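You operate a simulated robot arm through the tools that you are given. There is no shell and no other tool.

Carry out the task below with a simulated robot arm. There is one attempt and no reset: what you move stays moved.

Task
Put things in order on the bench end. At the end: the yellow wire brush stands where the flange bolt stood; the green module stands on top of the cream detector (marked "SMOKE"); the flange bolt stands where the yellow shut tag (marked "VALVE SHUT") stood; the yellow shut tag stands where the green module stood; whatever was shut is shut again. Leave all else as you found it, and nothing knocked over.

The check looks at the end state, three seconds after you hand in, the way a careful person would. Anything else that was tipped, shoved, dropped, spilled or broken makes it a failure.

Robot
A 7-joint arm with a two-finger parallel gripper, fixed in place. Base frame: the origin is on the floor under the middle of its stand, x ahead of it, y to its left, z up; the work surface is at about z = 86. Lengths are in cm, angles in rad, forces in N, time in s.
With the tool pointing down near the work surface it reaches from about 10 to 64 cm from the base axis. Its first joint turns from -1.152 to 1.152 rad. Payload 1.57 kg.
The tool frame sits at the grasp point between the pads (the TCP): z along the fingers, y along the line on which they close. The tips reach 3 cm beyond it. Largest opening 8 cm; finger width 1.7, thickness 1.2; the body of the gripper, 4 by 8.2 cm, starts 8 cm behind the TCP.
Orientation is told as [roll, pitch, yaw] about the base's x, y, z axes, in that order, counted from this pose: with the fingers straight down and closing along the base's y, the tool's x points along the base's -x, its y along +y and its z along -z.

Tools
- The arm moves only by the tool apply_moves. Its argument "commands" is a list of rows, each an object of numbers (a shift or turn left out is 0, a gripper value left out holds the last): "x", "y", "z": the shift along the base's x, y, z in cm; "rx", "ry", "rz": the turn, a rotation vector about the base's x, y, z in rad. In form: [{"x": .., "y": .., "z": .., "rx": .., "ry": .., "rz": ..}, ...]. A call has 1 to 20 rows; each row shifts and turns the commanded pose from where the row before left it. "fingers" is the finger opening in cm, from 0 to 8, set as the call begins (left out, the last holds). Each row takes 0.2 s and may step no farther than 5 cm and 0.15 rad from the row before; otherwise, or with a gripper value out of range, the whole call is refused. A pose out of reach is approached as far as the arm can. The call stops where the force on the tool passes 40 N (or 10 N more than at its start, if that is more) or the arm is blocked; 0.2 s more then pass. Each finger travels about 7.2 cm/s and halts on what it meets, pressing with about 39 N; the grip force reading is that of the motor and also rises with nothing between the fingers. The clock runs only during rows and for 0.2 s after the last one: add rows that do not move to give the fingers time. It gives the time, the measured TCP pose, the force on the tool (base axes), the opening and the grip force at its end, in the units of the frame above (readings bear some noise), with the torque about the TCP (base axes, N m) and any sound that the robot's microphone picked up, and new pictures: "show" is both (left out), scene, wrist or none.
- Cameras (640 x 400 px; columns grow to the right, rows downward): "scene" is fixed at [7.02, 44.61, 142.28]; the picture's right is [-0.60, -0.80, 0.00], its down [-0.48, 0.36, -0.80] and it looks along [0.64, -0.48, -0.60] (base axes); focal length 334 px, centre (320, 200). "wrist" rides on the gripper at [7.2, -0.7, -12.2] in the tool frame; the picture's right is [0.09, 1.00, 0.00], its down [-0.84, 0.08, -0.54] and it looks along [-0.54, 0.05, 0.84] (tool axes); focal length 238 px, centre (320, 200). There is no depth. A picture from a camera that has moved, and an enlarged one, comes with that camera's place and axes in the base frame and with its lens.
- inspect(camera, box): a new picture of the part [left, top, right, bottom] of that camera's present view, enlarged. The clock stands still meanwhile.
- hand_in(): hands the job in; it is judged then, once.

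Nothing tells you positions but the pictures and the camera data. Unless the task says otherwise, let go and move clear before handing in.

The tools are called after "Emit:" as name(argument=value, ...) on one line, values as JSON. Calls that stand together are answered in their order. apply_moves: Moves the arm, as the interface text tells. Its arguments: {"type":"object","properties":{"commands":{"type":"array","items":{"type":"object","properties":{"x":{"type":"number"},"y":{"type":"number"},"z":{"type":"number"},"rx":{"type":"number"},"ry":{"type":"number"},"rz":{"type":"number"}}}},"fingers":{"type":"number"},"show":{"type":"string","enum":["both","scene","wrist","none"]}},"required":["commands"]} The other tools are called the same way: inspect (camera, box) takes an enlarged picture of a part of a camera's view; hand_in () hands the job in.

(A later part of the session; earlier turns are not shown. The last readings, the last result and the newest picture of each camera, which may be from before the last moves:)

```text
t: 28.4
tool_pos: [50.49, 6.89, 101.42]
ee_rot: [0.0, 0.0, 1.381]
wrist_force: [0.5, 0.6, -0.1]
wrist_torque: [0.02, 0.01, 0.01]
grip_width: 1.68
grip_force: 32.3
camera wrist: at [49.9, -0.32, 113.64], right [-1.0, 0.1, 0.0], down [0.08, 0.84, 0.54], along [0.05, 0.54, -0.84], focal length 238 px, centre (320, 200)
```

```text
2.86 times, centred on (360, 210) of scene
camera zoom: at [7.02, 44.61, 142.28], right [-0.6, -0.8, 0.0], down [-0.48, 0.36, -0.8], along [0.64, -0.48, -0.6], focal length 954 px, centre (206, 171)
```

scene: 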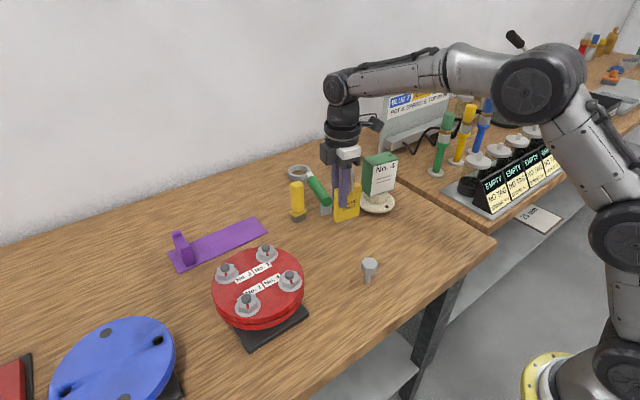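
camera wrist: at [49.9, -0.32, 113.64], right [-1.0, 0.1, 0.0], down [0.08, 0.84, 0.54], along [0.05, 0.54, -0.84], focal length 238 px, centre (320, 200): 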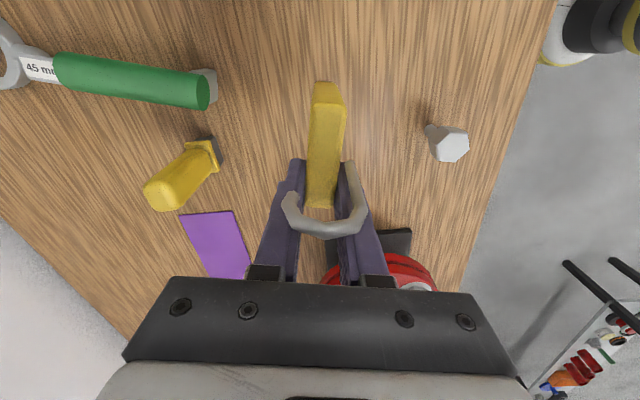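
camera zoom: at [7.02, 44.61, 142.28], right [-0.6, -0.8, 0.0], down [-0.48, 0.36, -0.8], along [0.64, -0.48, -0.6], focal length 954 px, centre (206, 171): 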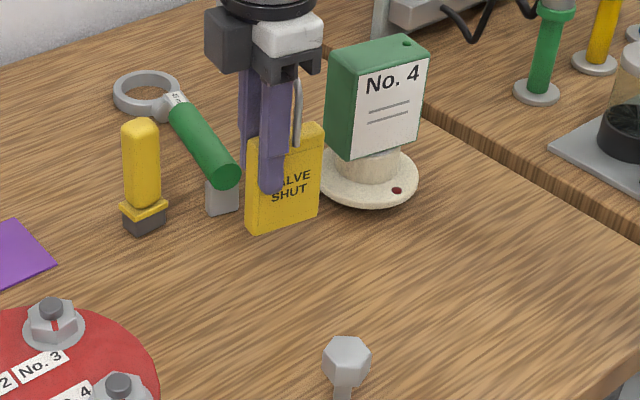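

The tag hangs upright above its target. I lower it to just above the bench.

Emit:
apply_moves(commands=[{"z": -2.5}, {"z": -2.5}, {"z": -1.5}, {"z": -0.6}, {}, {}], show="none")

Emit:
inspect(camera="scene", box=[290, 160, 410, 280])

```text
t: 29.8
tool_pos: [50.5, 6.84, 94.25]
ee_rot: [0.0, 0.0, 1.381]
wrist_force: [-0.5, 0.9, -1.6]
wrist_torque: [-0.01, 0.01, 0.06]
grip_width: 1.72
grip_force: 31.9
```

```text
3.33 times, centred on (350, 220) of scene
camera zoom: at [7.02, 44.61, 142.28], right [-0.6, -0.8, 0.0], down [-0.48, 0.36, -0.8], along [0.64, -0.48, -0.6], focal length 1113 px, centre (220, 133)
```

zoom: 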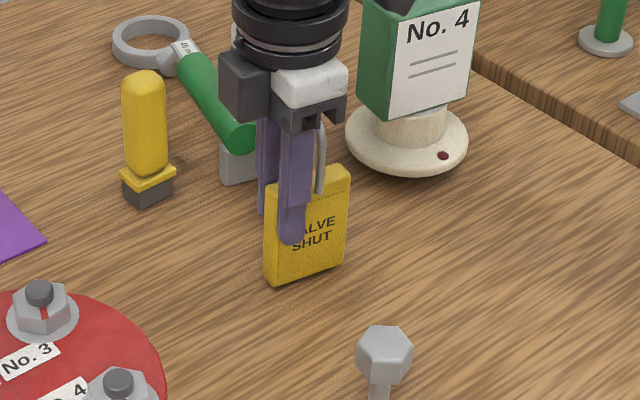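

Position matches the module's old place within a few mm; small correction and touch down.

Emit:
apply_moves(commands=[{"x": -0.1, "y": 0.15}, {"z": -0.25}, {}, {}], show="none")

Emit:
apply_moves(commands=[{"z": -0.15}, {}, {}], show="none")

```text
t: 30.8
tool_pos: [50.28, 7.05, 93.84]
ee_rot: [0.001, 0.0, 1.382]
wrist_force: [0.5, 0.1, 0.0]
wrist_torque: [0.03, -0.01, -0.01]
grip_width: 1.73
grip_force: 32.3
```

```text
t: 31.6
tool_pos: [50.34, 7.06, 93.81]
ee_rot: [0.001, -0.001, 1.383]
wrist_force: [-0.6, 1.5, 2.8]
wrist_torque: [-0.07, 0.02, -0.02]
grip_width: 1.71
grip_force: 32.7
```

Light contact is felt. I open the fingers gently.

Emit:
apply_moves(commands=[{}, {}, {}], fingers=3, show="wrist")

Emit:
inspect(camera="scene", box=[290, 160, 410, 280])

Emit:
inspect(camera="wrist", box=[220, 60, 420, 260])

```text
t: 32.4
tool_pos: [50.42, 7.03, 93.77]
ee_rot: [0.001, 0.001, 1.382]
wrist_force: [0.2, -1.0, 0.7]
wrist_torque: [0.02, -0.02, -0.02]
grip_width: 3.0
grip_force: 0.1
camera wrist: at [49.72, -0.2, 105.99], right [-1.0, 0.1, 0.0], down [0.08, 0.84, 0.54], along [0.05, 0.54, -0.84], focal length 238 px, centre (320, 200)
```

wrist: 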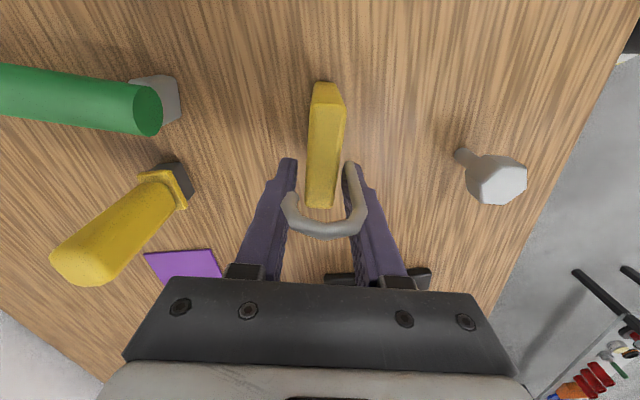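

```text
3.33 times, centred on (350, 220) of scene
camera zoom: at [7.02, 44.61, 142.28], right [-0.6, -0.8, 0.0], down [-0.48, 0.36, -0.8], along [0.64, -0.48, -0.6], focal length 1113 px, centre (220, 133)
```

zoom: 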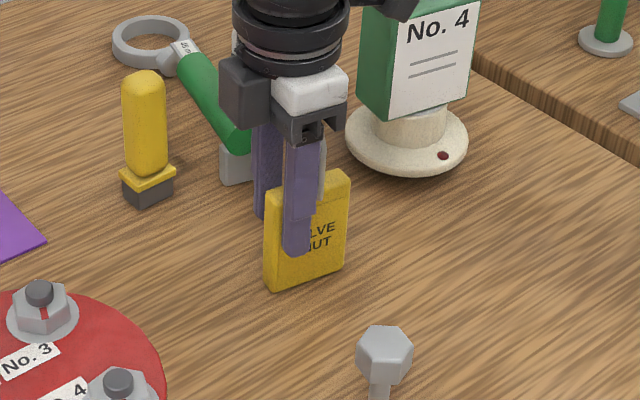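

```text
2.00 times, centred on (320, 160) of wrist
camera zoom: at [49.72, -0.2, 105.99], right [-1.0, 0.1, 0.0], down [0.08, 0.84, 0.54], along [0.05, 0.54, -0.84], focal length 477 px, centre (320, 280)
```

zoom: 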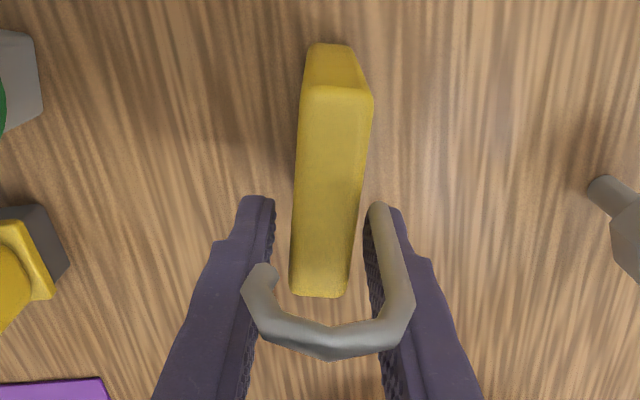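

The tag stands where the module was. I open wide, rise clear and turn back to closing along y above the bolt.

Emit:
apply_moves(commands=[{}, {"z": 2}, {"z": 3}, {"z": 4}, {"z": 4}, {"x": -1.26, "y": 0.18, "rz": -0.1385}, {"x": -1.26, "y": 0.18, "rz": -0.1385}, {"x": -1.26, "y": 0.18, "rz": -0.1385}, {"x": -1.26, "y": 0.18, "rz": -0.1385}, {"x": -1.26, "y": 0.18, "rz": -0.1385}, {"x": -1.26, "y": 0.18, "rz": -0.1385}, {"x": -1.26, "y": 0.18, "rz": -0.1385}, {"x": -1.26, "y": 0.18, "rz": -0.1385}, {"x": -1.26, "y": 0.18, "rz": -0.1385}, {"x": -1.26, "y": 0.18, "rz": -0.1385}, {}], fingers=7.5, show="both")

Emit:
inspect(camera="wrist", box=[240, 80, 400, 200])

Emit:
inspect(camera="scene", box=[290, 160, 430, 290])

```text
t: 35.8
tool_pos: [37.73, 9.0, 106.72]
ee_rot: [0.0, -0.001, -0.003]
wrist_force: [-0.1, 0.6, 0.6]
wrist_torque: [-0.02, 0.03, -0.02]
grip_width: 7.51
grip_force: 0.1
camera wrist: at [30.62, 8.37, 118.97], right [-0.09, 1.0, 0.0], down [0.84, 0.07, 0.54], along [0.54, 0.05, -0.84], focal length 238 px, centre (320, 200)
```

scene: 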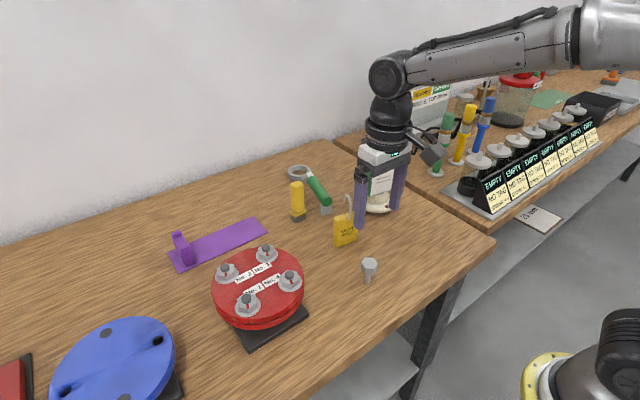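
wrist: 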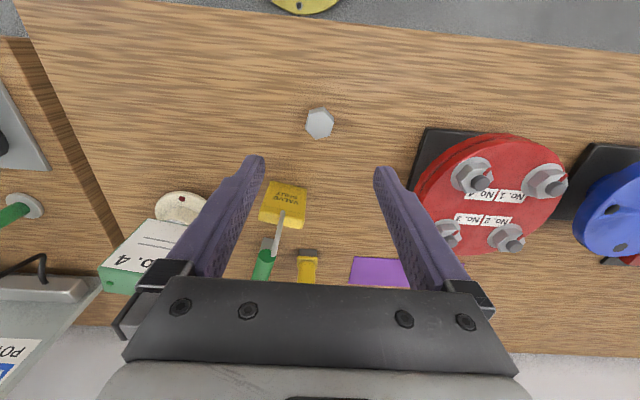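

```text
3.33 times, centred on (320, 140) of wrist
camera zoom: at [30.62, 8.37, 118.97], right [-0.09, 1.0, 0.0], down [0.84, 0.07, 0.54], along [0.54, 0.05, -0.84], focal length 794 px, centre (320, 400)
```

zoom: 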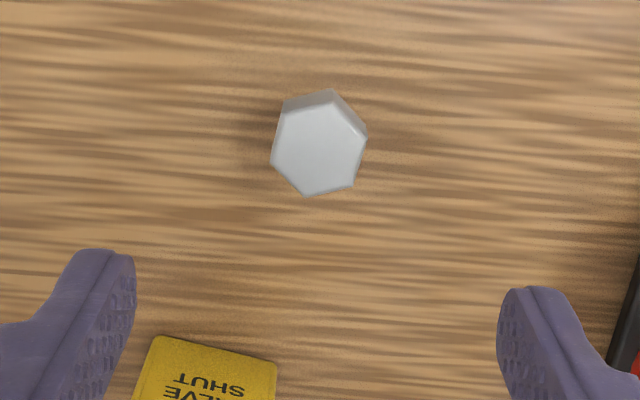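

```text
3.08 times, centred on (360, 225) of scene
camera zoom: at [7.02, 44.61, 142.28], right [-0.6, -0.8, 0.0], down [-0.48, 0.36, -0.8], along [0.64, -0.48, -0.6], focal length 1027 px, centre (197, 123)
```

zoom: 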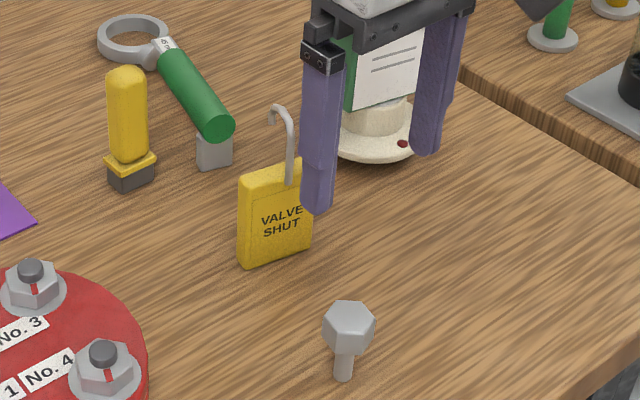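

The tag stands well, and the bolt's hex head is centred near (38.0, 9.05) with flats turned about -0.175 rad. I turn to match and come down around the head.

Emit:
apply_moves(commands=[{"x": 0.2, "y": 0.05, "rz": -0.09}, {"rz": -0.082}, {"z": -3}, {"z": -3}, {"z": -3}, {"z": -2.5}, {"z": -1.5}, {}], fingers=6, show="both")

Emit:
inspect(camera="wrist", box=[220, 80, 420, 230])

```text
t: 37.6
tool_pos: [38.0, 8.88, 93.77]
ee_rot: [0.0, 0.0, -0.174]
wrist_force: [-0.9, 0.2, -0.4]
wrist_torque: [0.0, 0.0, 0.01]
grip_width: 5.97
grip_force: 0.1
camera wrist: at [30.93, 9.46, 106.0], right [0.08, 1.0, 0.0], down [0.84, -0.07, 0.54], along [0.54, -0.04, -0.84], focal length 238 px, centre (320, 200)
```

scene: 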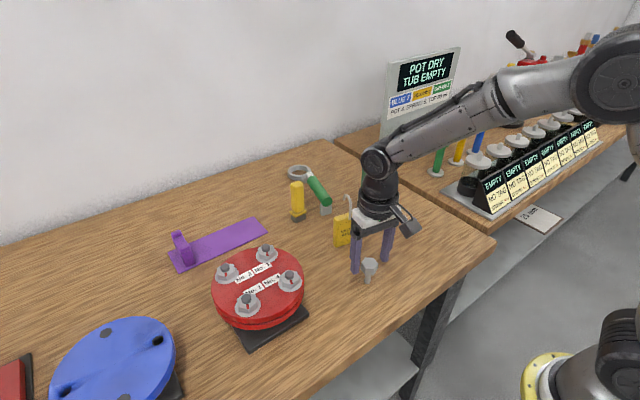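
wrist: 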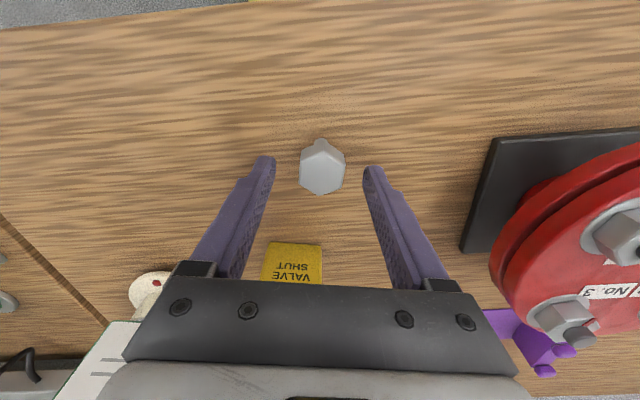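

```text
2.67 times, centred on (320, 155) of wrist
camera zoom: at [30.93, 9.46, 106.0], right [0.08, 1.0, 0.0], down [0.84, -0.07, 0.54], along [0.54, -0.04, -0.84], focal length 636 px, centre (320, 320)
```

zoom: 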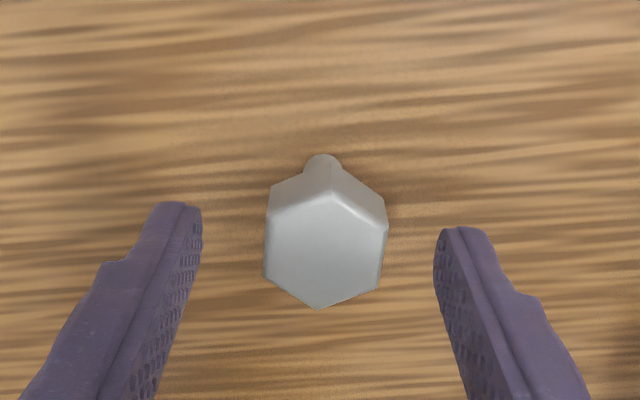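

The head sits between the fingers; a small turn and +0.15 cm in y, then down to z ≈ 91.1.

Emit:
apply_moves(commands=[{"y": 0.15, "rz": -0.06}, {"z": -1.5}, {"z": -1.2}, {}], show="both")

Emit:
inspect(camera="wrist", box=[220, 80, 420, 230])

Emit:
inspect(camera="scene", box=[320, 210, 420, 300])

```text
t: 38.6
tool_pos: [38.09, 8.98, 91.13]
ee_rot: [0.001, -0.001, -0.236]
wrist_force: [-0.8, 0.1, -1.0]
wrist_torque: [-0.02, -0.03, -0.02]
grip_width: 5.99
grip_force: 0.1
camera wrist: at [30.97, 10.02, 103.26], right [0.14, 0.99, 0.0], down [0.83, -0.12, 0.54], along [0.54, -0.08, -0.84], focal length 238 px, centre (320, 200)
```

scene: 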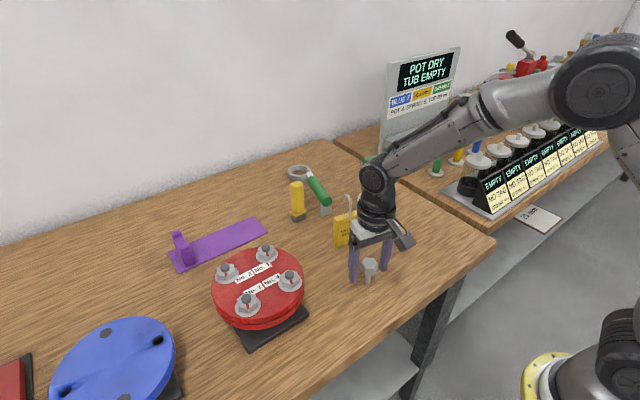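
wrist: 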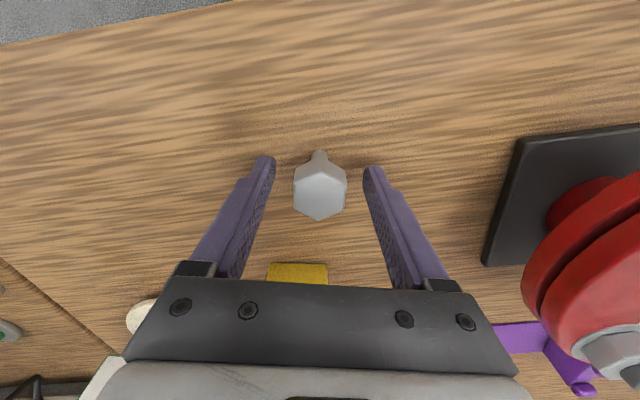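

```text
2.67 times, centred on (320, 155) of wrist
camera zoom: at [30.97, 10.02, 103.26], right [0.14, 0.99, 0.0], down [0.83, -0.12, 0.54], along [0.54, -0.08, -0.84], focal length 636 px, centre (320, 320)
```

zoom: 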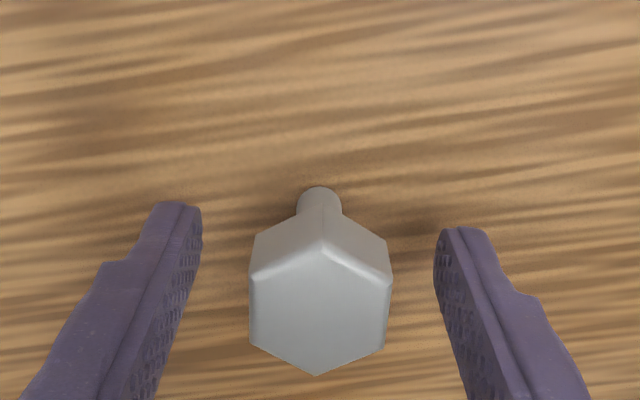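

```text
4.44 times, centred on (370, 255) of scene
camera zoom: at [7.02, 44.61, 142.28], right [-0.6, -0.8, 0.0], down [-0.48, 0.36, -0.8], along [0.64, -0.48, -0.6], focal length 1484 px, centre (98, -44)
```

zoom: 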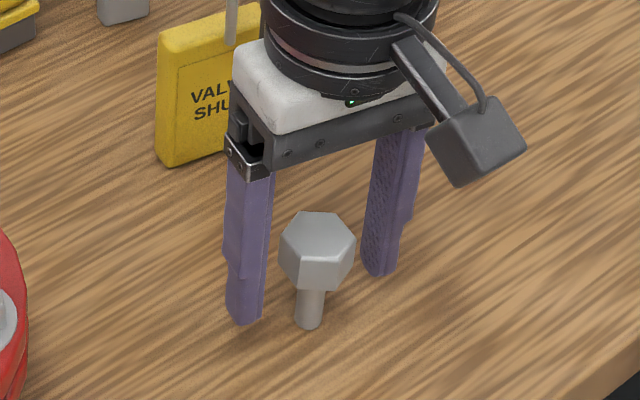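

Well aligned. I close on the hex flats.

Emit:
apply_moves(commands=[{}, {}], fingers=3.6, show="none")

Emit:
inspect(camera="wrist", box=[220, 80, 420, 230])

```text
t: 39.2
tool_pos: [38.01, 9.08, 91.17]
ee_rot: [-0.002, 0.0, -0.237]
wrist_force: [0.0, -1.2, 0.0]
wrist_torque: [0.02, -0.02, -0.01]
grip_width: 3.6
grip_force: 0.1
```

```text
2.67 times, centred on (320, 155) of wrist
camera zoom: at [30.97, 10.02, 103.29], right [0.14, 0.99, 0.0], down [0.83, -0.12, 0.54], along [0.54, -0.08, -0.84], focal length 636 px, centre (320, 320)
```

zoom: 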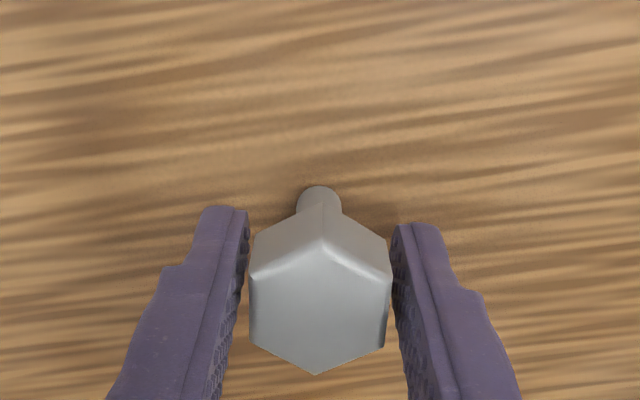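

Emit:
apply_moves(commands=[{}, {}, {}], fingers=2.2, show="none")

Emit:
inspect(camera="scene", box=[320, 210, 420, 300])

Emit:
inspect(camera="wrist", box=[220, 80, 420, 230])

```text
t: 40.0
tool_pos: [38.09, 9.08, 91.1]
ee_rot: [0.002, 0.001, -0.237]
wrist_force: [0.5, -1.0, 1.2]
wrist_torque: [0.0, 0.0, 0.0]
grip_width: 3.36
grip_force: 39.2
```

```text
4.44 times, centred on (370, 255) of scene
camera zoom: at [7.02, 44.61, 142.28], right [-0.6, -0.8, 0.0], down [-0.48, 0.36, -0.8], along [0.64, -0.48, -0.6], focal length 1484 px, centre (98, -44)
```

zoom: 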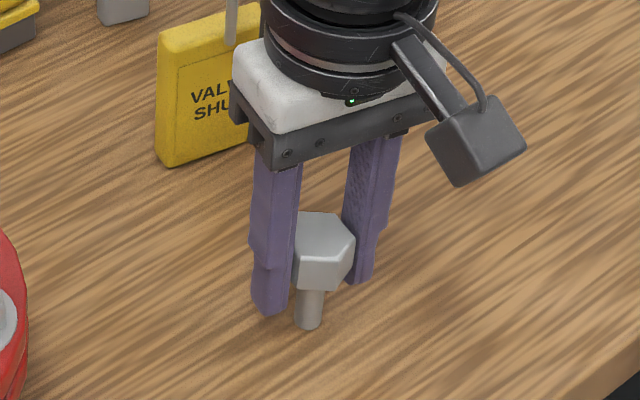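

```text
2.67 times, centred on (320, 155) of wrist
camera zoom: at [30.97, 10.01, 103.29], right [0.14, 0.99, 0.0], down [0.83, -0.12, 0.54], along [0.54, -0.08, -0.84], focal length 636 px, centre (320, 320)
```

zoom: 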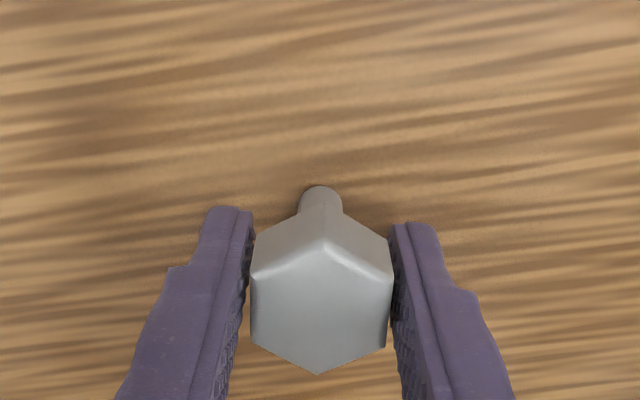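

Held by the head at 3.36 cm. I lift and carry the bolt to the tag's old place at about (40.0, -11.15).

Emit:
apply_moves(commands=[{"z": 0.7}, {"z": 1.5}, {"z": 2.3}, {"z": 2.5}, {"x": 0.2, "y": -2}, {"x": 0.2, "y": -2}, {"x": 0.2, "y": -2}, {"x": 0.2, "y": -2}, {"x": 0.2, "y": -2}, {"x": 0.2, "y": -2}, {"x": 0.2, "y": -2}, {"x": 0.2, "y": -2}, {"x": 0.2, "y": -2}, {"x": 0.2, "y": -2.2}, {}, {}], show="both")

Emit:
inspect(camera="scene", box=[370, 150, 480, 250])

Emit:
inspect(camera="wrist", box=[220, 80, 420, 230])

```text
t: 43.4
tool_pos: [40.05, -11.16, 98.14]
ee_rot: [-0.001, 0.0, -0.235]
wrist_force: [0.6, -0.3, 0.2]
wrist_torque: [0.0, 0.0, -0.04]
grip_width: 3.39
grip_force: 39.3
camera wrist: at [32.93, -10.12, 110.26], right [0.14, 0.99, 0.0], down [0.83, -0.12, 0.54], along [0.54, -0.08, -0.84], focal length 238 px, centre (320, 200)
```

scene: 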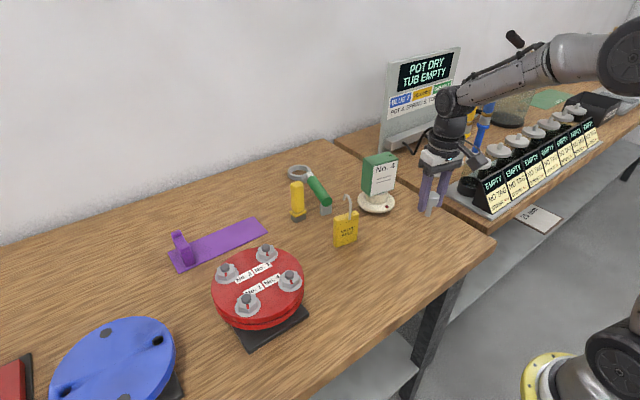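
wrist: 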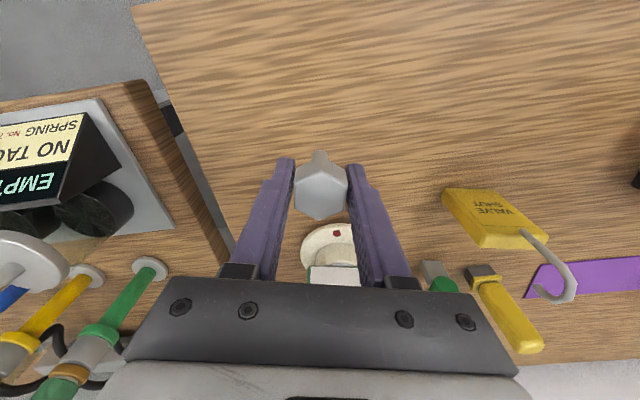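

```text
4.00 times, centred on (425, 200) of scene
camera zoom: at [7.02, 44.61, 142.28], right [-0.6, -0.8, 0.0], down [-0.48, 0.36, -0.8], along [0.64, -0.48, -0.6], focal length 1336 px, centre (-100, 200)
```

zoom: 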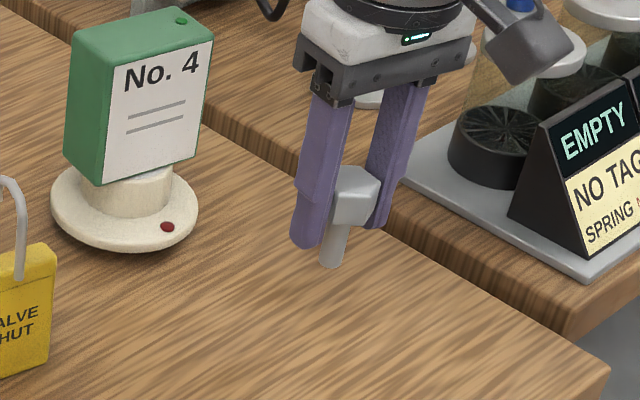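

```text
2.67 times, centred on (320, 155) of wrist
camera zoom: at [32.93, -10.12, 110.26], right [0.14, 0.99, 0.0], down [0.83, -0.12, 0.54], along [0.54, -0.08, -0.84], focal length 636 px, centre (320, 320)
```

zoom: 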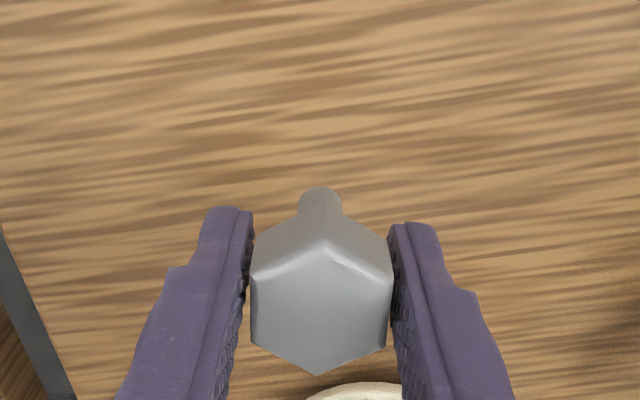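

The bolt hangs straight and unslipped. I lower it to just above the bench.

Emit:
apply_moves(commands=[{"z": -2.5}, {"z": -2.3}, {"z": -1.3}, {"z": -0.5}, {}, {}], show="none")

Emit:
apply_moves(commands=[{"z": -0.25}, {}, {}], show="none")

Emit:
inspect(camera="scene", box=[370, 150, 480, 250])

```text
t: 44.8
tool_pos: [39.97, -11.14, 91.54]
ee_rot: [0.001, 0.0, -0.235]
wrist_force: [0.4, 0.4, -1.4]
wrist_torque: [0.0, -0.03, 0.01]
grip_width: 3.35
grip_force: 38.4
```

```text
t: 45.6
tool_pos: [39.99, -11.14, 91.11]
ee_rot: [0.0, 0.0, -0.236]
wrist_force: [0.3, -0.2, -1.1]
wrist_torque: [0.0, -0.03, -0.03]
grip_width: 3.35
grip_force: 38.7
```

```text
4.00 times, centred on (425, 200) of scene
camera zoom: at [7.02, 44.61, 142.28], right [-0.6, -0.8, 0.0], down [-0.48, 0.36, -0.8], along [0.64, -0.48, -0.6], focal length 1336 px, centre (-100, 200)
```

zoom: 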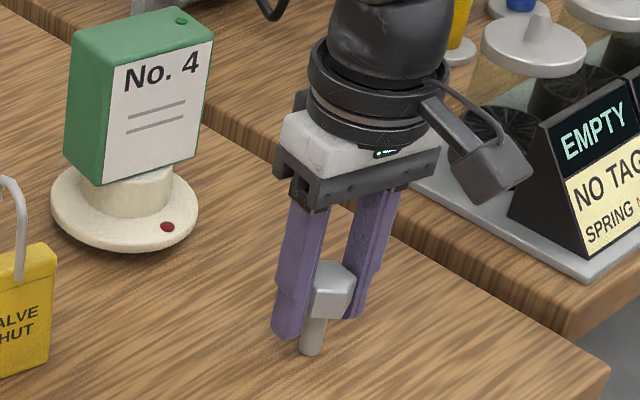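

Emit:
apply_moves(commands=[{"z": -0.1}, {}, {}], show="none")

Emit:
apply_moves(commands=[{"z": -0.08}, {}, {}], show="none")

```text
t: 46.4
tool_pos: [40.01, -11.17, 91.13]
ee_rot: [0.0, -0.001, -0.234]
wrist_force: [-0.7, -0.5, -0.9]
wrist_torque: [0.02, -0.01, 0.01]
grip_width: 3.35
grip_force: 39.0
```

```text
t: 47.2
tool_pos: [40.0, -11.17, 91.05]
ee_rot: [0.0, -0.001, -0.236]
wrist_force: [-3.7, -0.4, 7.7]
wrist_torque: [-0.05, 0.14, 0.04]
grip_width: 3.36
grip_force: 39.0
```

Contact (7.7 N). I ease off slightly and open gently.

Emit:
apply_moves(commands=[{"z": 0.06}, {}, {}], show="none")

Emit:
apply_moves(commands=[{}, {}, {}], fingers=4.4, show="wrist")

Emit:
inspect(camera="scene", box=[370, 150, 480, 250])

Emit:
inspect(camera="wrist", box=[220, 80, 420, 230])

```text
t: 48.0
tool_pos: [40.0, -11.08, 91.06]
ee_rot: [0.001, -0.002, -0.232]
wrist_force: [-1.0, -2.0, 5.7]
wrist_torque: [-0.13, 0.03, -0.01]
grip_width: 3.36
grip_force: 38.5
```

```text
t: 48.8
tool_pos: [39.92, -11.15, 91.06]
ee_rot: [-0.002, 0.001, -0.236]
wrist_force: [0.6, 0.0, 0.5]
wrist_torque: [0.01, -0.01, -0.03]
grip_width: 4.39
grip_force: 0.1
camera wrist: at [32.92, -10.11, 103.26], right [0.14, 0.99, 0.0], down [0.83, -0.12, 0.54], along [0.54, -0.08, -0.84], focal length 238 px, centre (320, 200)
```

wrist: 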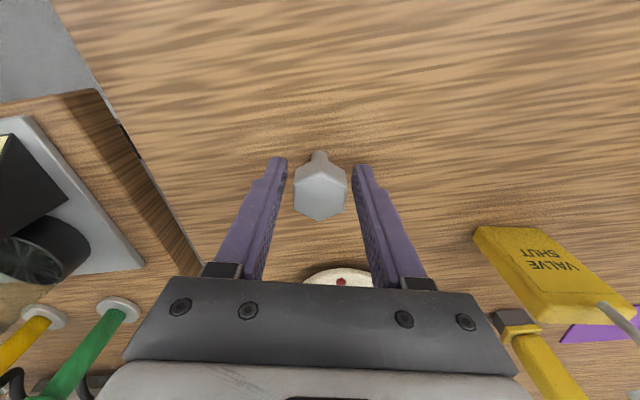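

```text
4.00 times, centred on (425, 200) of scene
camera zoom: at [7.02, 44.61, 142.28], right [-0.6, -0.8, 0.0], down [-0.48, 0.36, -0.8], along [0.64, -0.48, -0.6], focal length 1336 px, centre (-100, 200)
```

zoom: 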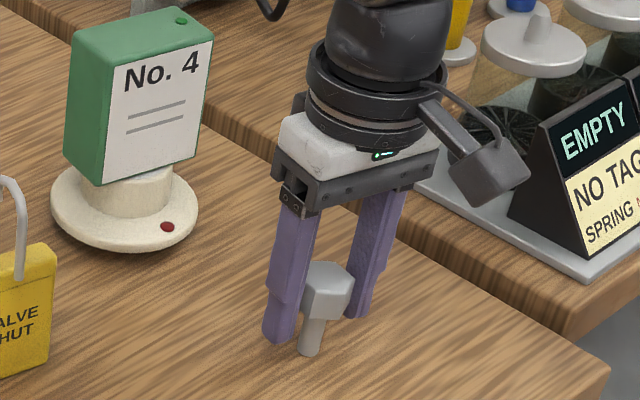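

```text
2.67 times, centred on (320, 155) of wrist
camera zoom: at [32.92, -10.11, 103.26], right [0.14, 0.99, 0.0], down [0.83, -0.12, 0.54], along [0.54, -0.08, -0.84], focal length 636 px, centre (320, 320)
```

zoom: 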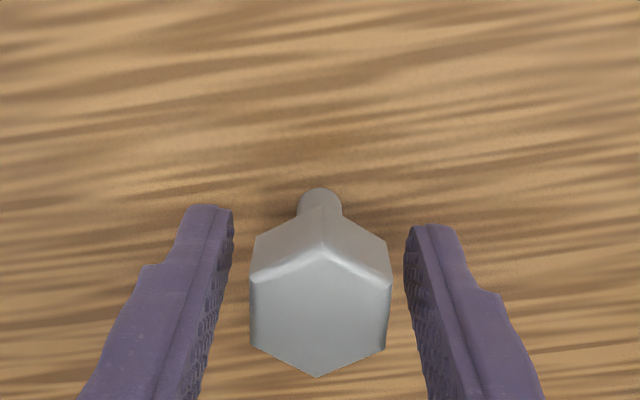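

The bolt stands free in the tag's old place. I open more, rise and head toward the brush for a look.

Emit:
apply_moves(commands=[{}, {"z": 1}, {"z": 2}, {"z": 3}, {"z": 4}, {"z": 5}, {"z": 5}, {}], fingers=6.5, show="scene")

Emit:
apply_moves(commands=[{"x": 1.5, "y": 2.1, "rz": 0.06}, {"x": 1.5, "y": 2.1, "rz": 0.06}, {"x": 1.5, "y": 2.1, "rz": 0.06}, {"x": 1.5, "y": 2.1, "rz": 0.055}, {"x": 1.5, "y": 2.1}, {"x": 1.5, "y": 2.1}, {"x": 1.5, "y": 2.1}, {"x": 1.5, "y": 2.1}, {"x": 1.5, "y": 2.1}, {"x": 1.5, "y": 1.8}, {}], show="both")

Emit:
inspect(camera="wrist", box=[220, 80, 420, 230])

Emit:
inspect(camera="scene", box=[270, 150, 450, 270])

```text
t: 50.6
tool_pos: [40.05, -11.02, 111.28]
ee_rot: [-0.001, 0.001, -0.233]
wrist_force: [-0.2, -0.3, 0.0]
wrist_torque: [-0.04, -0.02, 0.02]
grip_width: 6.5
grip_force: 0.1
```

scene: 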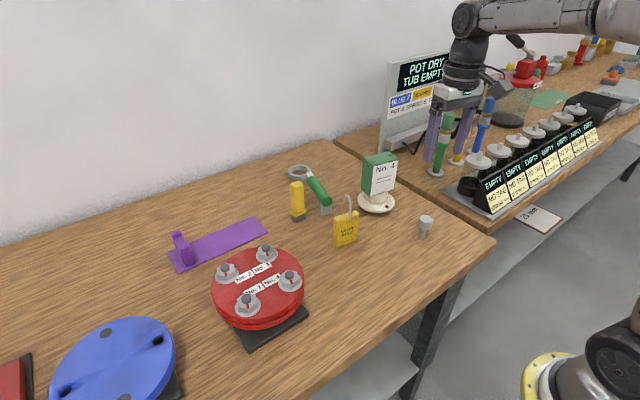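

```text
t: 53.0
tool_pos: [54.88, 9.5, 111.09]
ee_rot: [0.0, -0.001, 0.002]
wrist_force: [0.5, 0.5, 0.5]
wrist_torque: [0.01, -0.01, -0.02]
grip_width: 6.52
grip_force: 0.0
camera wrist: at [47.72, 8.78, 123.24], right [-0.09, 1.0, 0.0], down [0.84, 0.08, 0.54], along [0.54, 0.05, -0.84], focal length 238 px, centre (320, 200)
```

scene: 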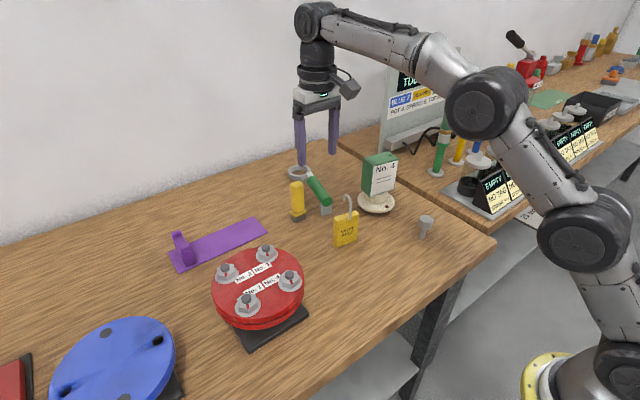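
wrist: 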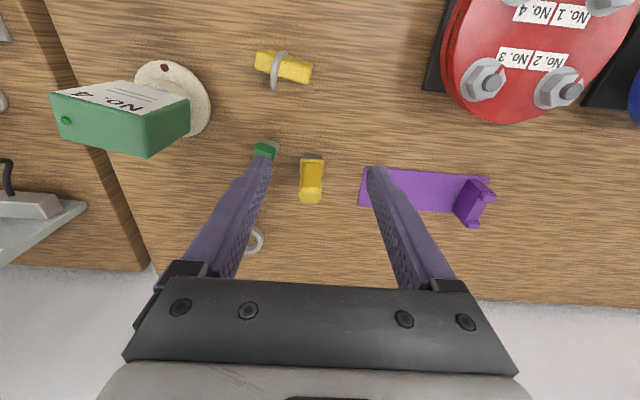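

```text
2.67 times, centred on (320, 155) of wrist
camera zoom: at [47.72, 8.78, 123.24], right [-0.09, 1.0, 0.0], down [0.84, 0.08, 0.54], along [0.54, 0.05, -0.84], focal length 636 px, centre (320, 320)
```

zoom: 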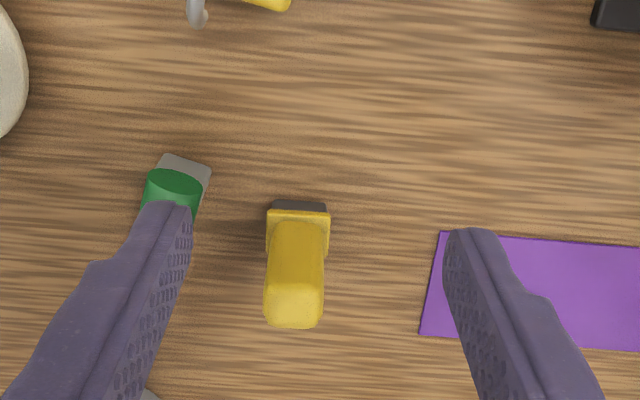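

```text
3.33 times, centred on (360, 210) of scene
camera zoom: at [7.02, 44.61, 142.28], right [-0.6, -0.8, 0.0], down [-0.48, 0.36, -0.8], along [0.64, -0.48, -0.6], focal length 1113 px, centre (187, 167)
```

zoom: 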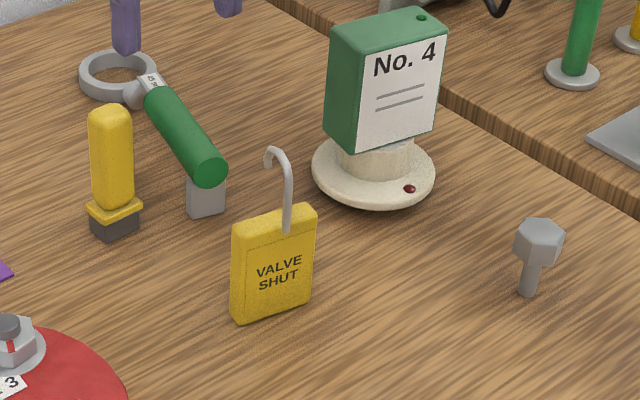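

Module, tag and bolt are all standing in place. The brush stands near (64.1, 8.85), close to the reach limit; I move out over it at height to test the reach.

Emit:
apply_moves(commands=[{"x": 2, "y": -0.15}, {"x": 2, "y": -0.15}, {"x": 2, "y": -0.15}, {"x": 2, "y": -0.15}, {"x": 1.1, "y": -0.05}, {}], fingers=5.6, show="both")

Emit:
inspect(camera="wrist", box=[220, 80, 420, 230])

```text
t: 54.4
tool_pos: [57.99, 8.99, 110.7]
ee_rot: [-0.001, -0.001, 0.0]
wrist_force: [0.1, 0.3, -0.6]
wrist_torque: [0.02, 0.01, 0.02]
grip_width: 5.58
grip_force: 0.0
out of reach, approached as far as the arm can: row 2, 3, 4, 5
camera wrist: at [50.93, 8.37, 122.91], right [-0.09, 1.0, 0.0], down [0.84, 0.08, 0.54], along [0.54, 0.05, -0.84], focal length 238 px, centre (320, 200)
```

scene: 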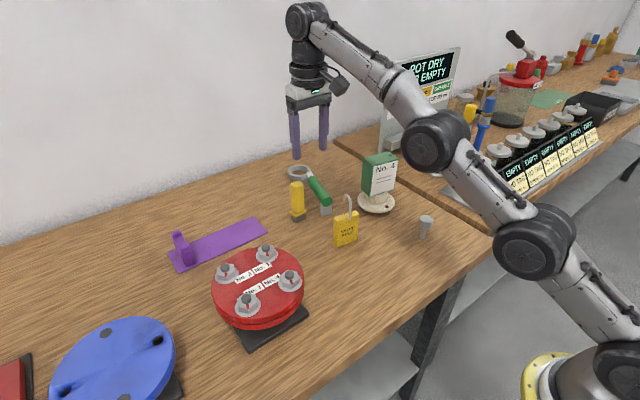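
wrist: 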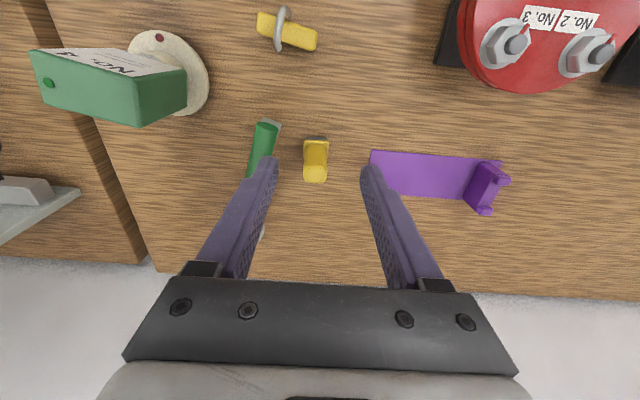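

```text
2.67 times, centred on (320, 155) of wrist
camera zoom: at [50.93, 8.37, 122.91], right [-0.09, 1.0, 0.0], down [0.84, 0.08, 0.54], along [0.54, 0.05, -0.84], focal length 636 px, centre (320, 320)
```

zoom: 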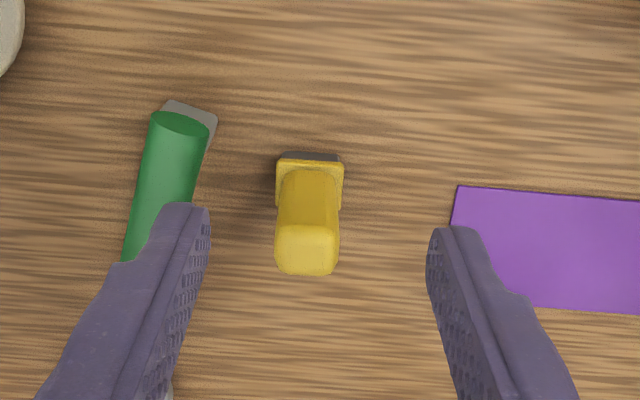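

At this height the arm stops at x ≈ 58, so I'll tilt the tool outward by about 0.17 rad and come lower, where it reaches farther. First a small test of the commanded pose.

Emit:
apply_moves(commands=[{"x": -3}, {}], show="none")

```text
t: 55.0
tool_pos: [55.03, 9.0, 110.68]
ee_rot: [0.0, 0.0, 0.0]
wrist_force: [0.1, 1.0, -0.1]
wrist_torque: [-0.01, -0.01, 0.01]
grip_width: 5.6
grip_force: 0.0
```

The commanded pose follows the real one. Now I tilt and descend toward z ≈ 102, moving out to x ≈ 60.

Emit:
apply_moves(commands=[{"ry": -0.085}, {"ry": -0.085}, {"x": 1, "z": -2.5}, {"x": 1, "z": -2.5}, {"x": 1.5, "z": -2}, {"x": 1.5, "z": -1.5}, {}], show="both")

Emit:
inspect(camera="wrist", box=[220, 80, 420, 230])

Emit:
inspect(camera="scene", box=[250, 120, 390, 250])

```text
t: 56.6
tool_pos: [60.18, 9.24, 102.14]
ee_rot: [0.001, -0.171, -0.001]
wrist_force: [-0.2, -0.1, 0.4]
wrist_torque: [0.01, 0.02, 0.0]
grip_width: 5.59
grip_force: 0.0
camera wrist: at [51.07, 8.37, 112.93], right [-0.09, 1.0, -0.02], down [0.73, 0.08, 0.68], along [0.67, 0.05, -0.74], focal length 238 px, centre (320, 200)
```

scene: 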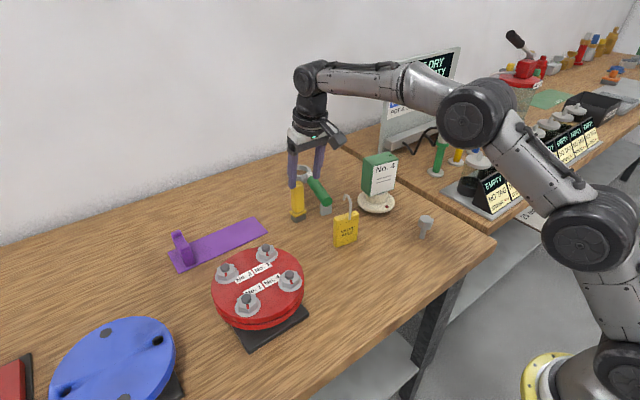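
wrist: 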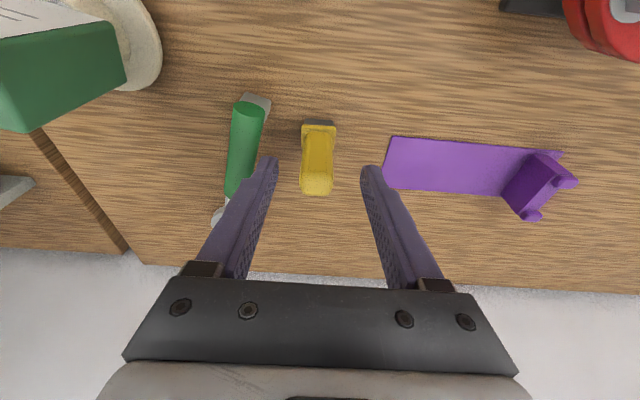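

```text
2.67 times, centred on (320, 155) of wrist
camera zoom: at [51.07, 8.37, 112.93], right [-0.09, 1.0, -0.02], down [0.73, 0.08, 0.68], along [0.67, 0.05, -0.74], focal length 636 px, centre (320, 320)
```

zoom: 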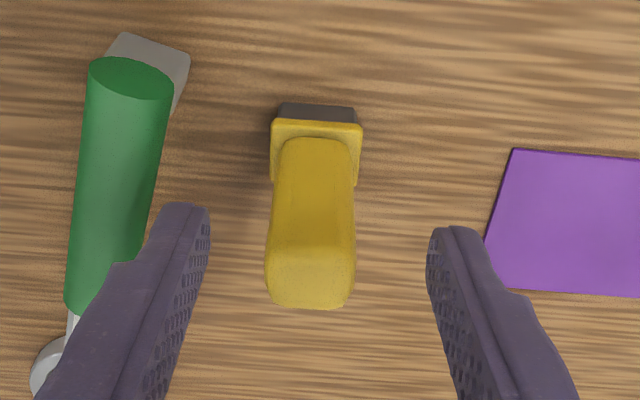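

```text
3.08 times, centred on (320, 185) of scene
camera zoom: at [7.02, 44.61, 142.28], right [-0.6, -0.8, 0.0], down [-0.48, 0.36, -0.8], along [0.64, -0.48, -0.6], focal length 1027 px, centre (320, 246)
```

zoom: 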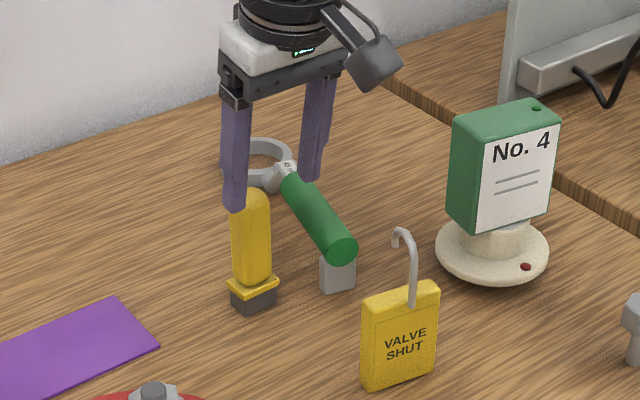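

Brush handle is centred near (64.0, 9.0). I move out over it with the tips still above its top.

Emit:
apply_moves(commands=[{"x": 1.3, "y": -0.05, "z": -0.3}, {"x": 1.3, "y": -0.05, "z": -0.3}, {"x": 1.2, "z": -0.3}, {}], show="both")

Emit:
inspect(camera="wrist", box=[220, 80, 420, 230])

Emit:
inspect(camera="scene", box=[250, 120, 390, 250])

```text
t: 57.6
tool_pos: [63.99, 8.99, 101.2]
ee_rot: [0.002, -0.172, 0.0]
wrist_force: [-0.2, -0.2, 0.7]
wrist_torque: [-0.01, -0.01, -0.05]
grip_width: 5.61
grip_force: 0.0
camera wrist: at [54.89, 8.29, 112.06], right [-0.09, 1.0, -0.02], down [0.73, 0.08, 0.68], along [0.67, 0.05, -0.74], focal length 238 px, centre (320, 200)
```

scene: 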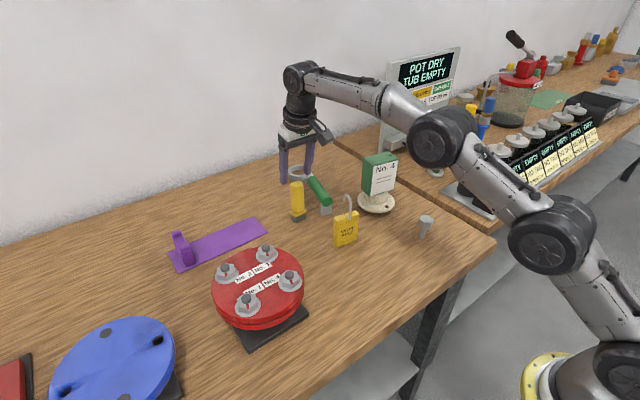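
wrist: 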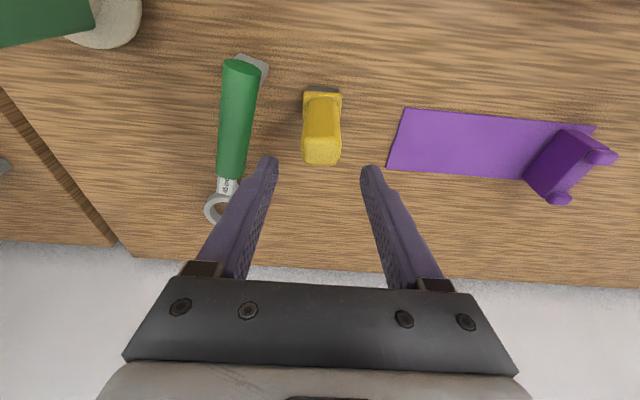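

```text
2.67 times, centred on (320, 155) of wrist
camera zoom: at [54.89, 8.29, 112.06], right [-0.09, 1.0, -0.02], down [0.73, 0.08, 0.68], along [0.67, 0.05, -0.74], focal length 636 px, centre (320, 320)
```

zoom: 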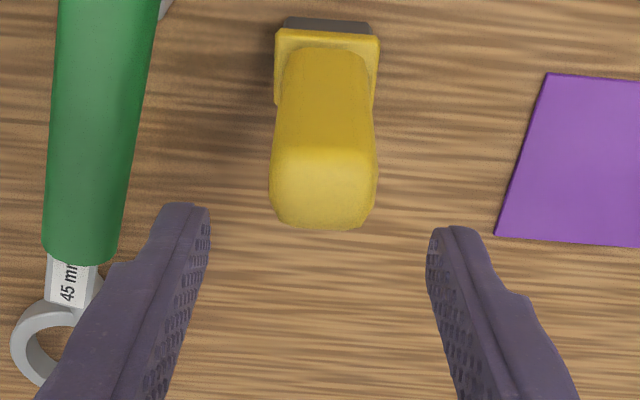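

```text
3.08 times, centred on (320, 185) of scene
camera zoom: at [7.02, 44.61, 142.28], right [-0.6, -0.8, 0.0], down [-0.48, 0.36, -0.8], along [0.64, -0.48, -0.6], focal length 1027 px, centre (320, 246)
```

zoom: 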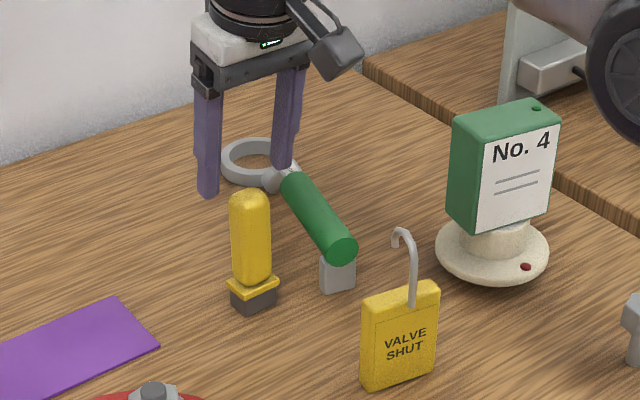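

The tool reaches; the handle is centred between the fingers. I descend to z ≈ 94.

Emit:
apply_moves(commands=[{"z": -2}, {"z": -2}, {"z": -2}, {"z": -1.2}, {}], show="both")

Emit:
inspect(camera="wrist", box=[220, 80, 420, 260])

Emit:
inspect(camera="scene", box=[250, 120, 390, 250])

```text
t: 58.8
tool_pos: [64.05, 9.0, 94.2]
ee_rot: [0.0, -0.17, -0.002]
wrist_force: [0.0, 0.1, 1.2]
wrist_torque: [0.02, 0.0, 0.02]
grip_width: 5.62
grip_force: 0.0
camera wrist: at [54.92, 8.32, 104.9], right [-0.09, 1.0, -0.02], down [0.73, 0.08, 0.68], along [0.67, 0.05, -0.74], focal length 238 px, centre (320, 200)
```

scene: 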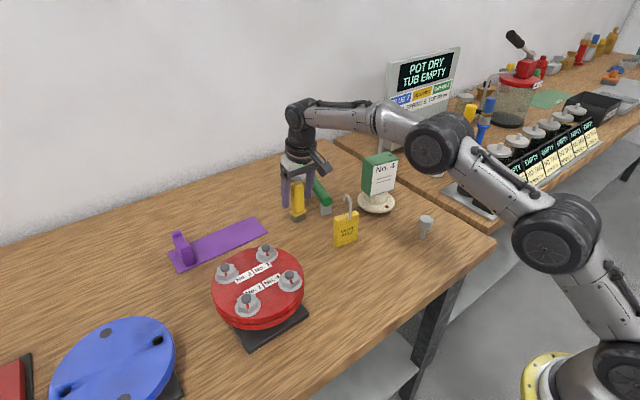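
wrist: 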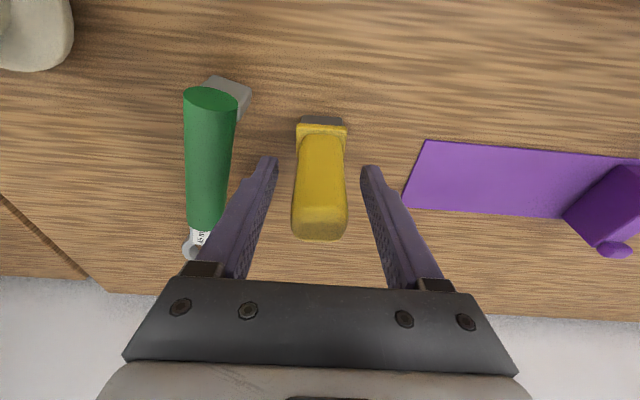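

```text
2.22 times, centred on (320, 170) of wrist
camera zoom: at [54.92, 8.32, 104.9], right [-0.09, 1.0, -0.02], down [0.73, 0.08, 0.68], along [0.67, 0.05, -0.74], focal length 530 px, centre (320, 267)
```

zoom: 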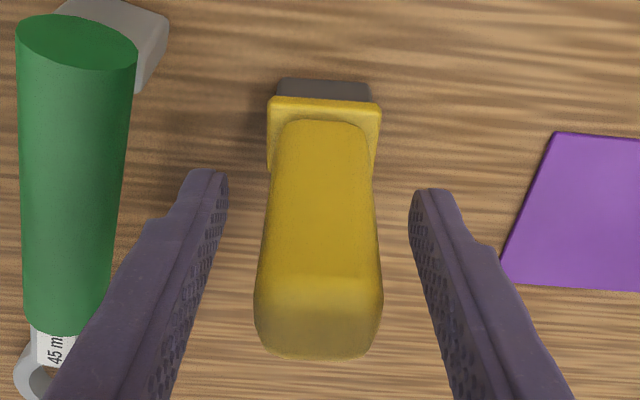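

```text
3.08 times, centred on (320, 185) of scene
camera zoom: at [7.02, 44.61, 142.28], right [-0.6, -0.8, 0.0], down [-0.48, 0.36, -0.8], along [0.64, -0.48, -0.6], focal length 1027 px, centre (320, 246)
```

zoom: 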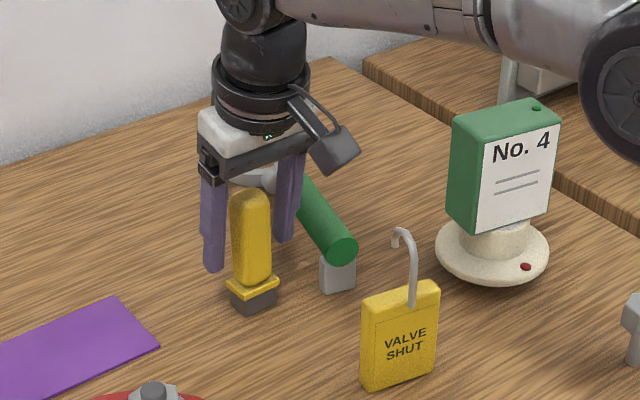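

The fingers straddle the handle evenly. I close on it.

Emit:
apply_moves(commands=[{}, {}, {}, {}], fingers=2, show="wrist")

Emit:
inspect(camera="scene", box=[250, 120, 390, 250])

```text
t: 59.8
tool_pos: [64.0, 9.07, 93.99]
ee_rot: [-0.001, -0.17, -0.001]
wrist_force: [-0.1, -0.6, -1.1]
wrist_torque: [0.02, 0.0, -0.02]
grip_width: 2.94
grip_force: 38.9
camera wrist: at [54.92, 8.32, 104.91], right [-0.09, 1.0, -0.02], down [0.73, 0.08, 0.68], along [0.67, 0.05, -0.74], focal length 238 px, centre (320, 200)
```

wrist: 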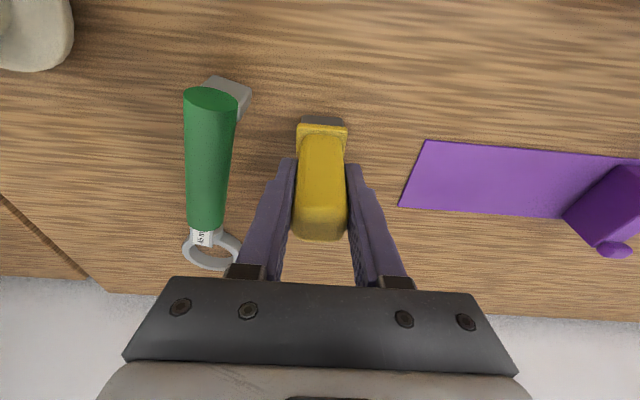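

```text
3.08 times, centred on (320, 185) of scene
camera zoom: at [7.02, 44.61, 142.28], right [-0.6, -0.8, 0.0], down [-0.48, 0.36, -0.8], along [0.64, -0.48, -0.6], focal length 1027 px, centre (320, 246)
```

zoom: 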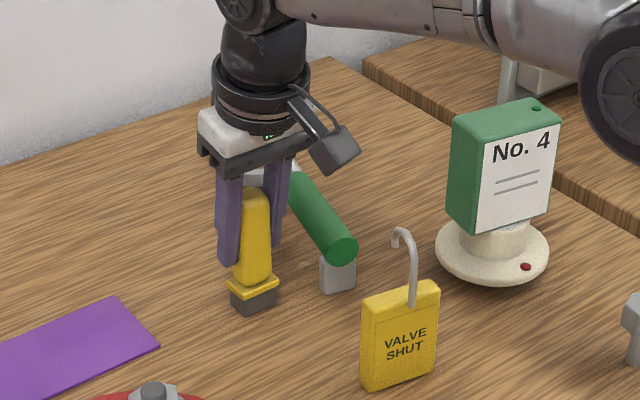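

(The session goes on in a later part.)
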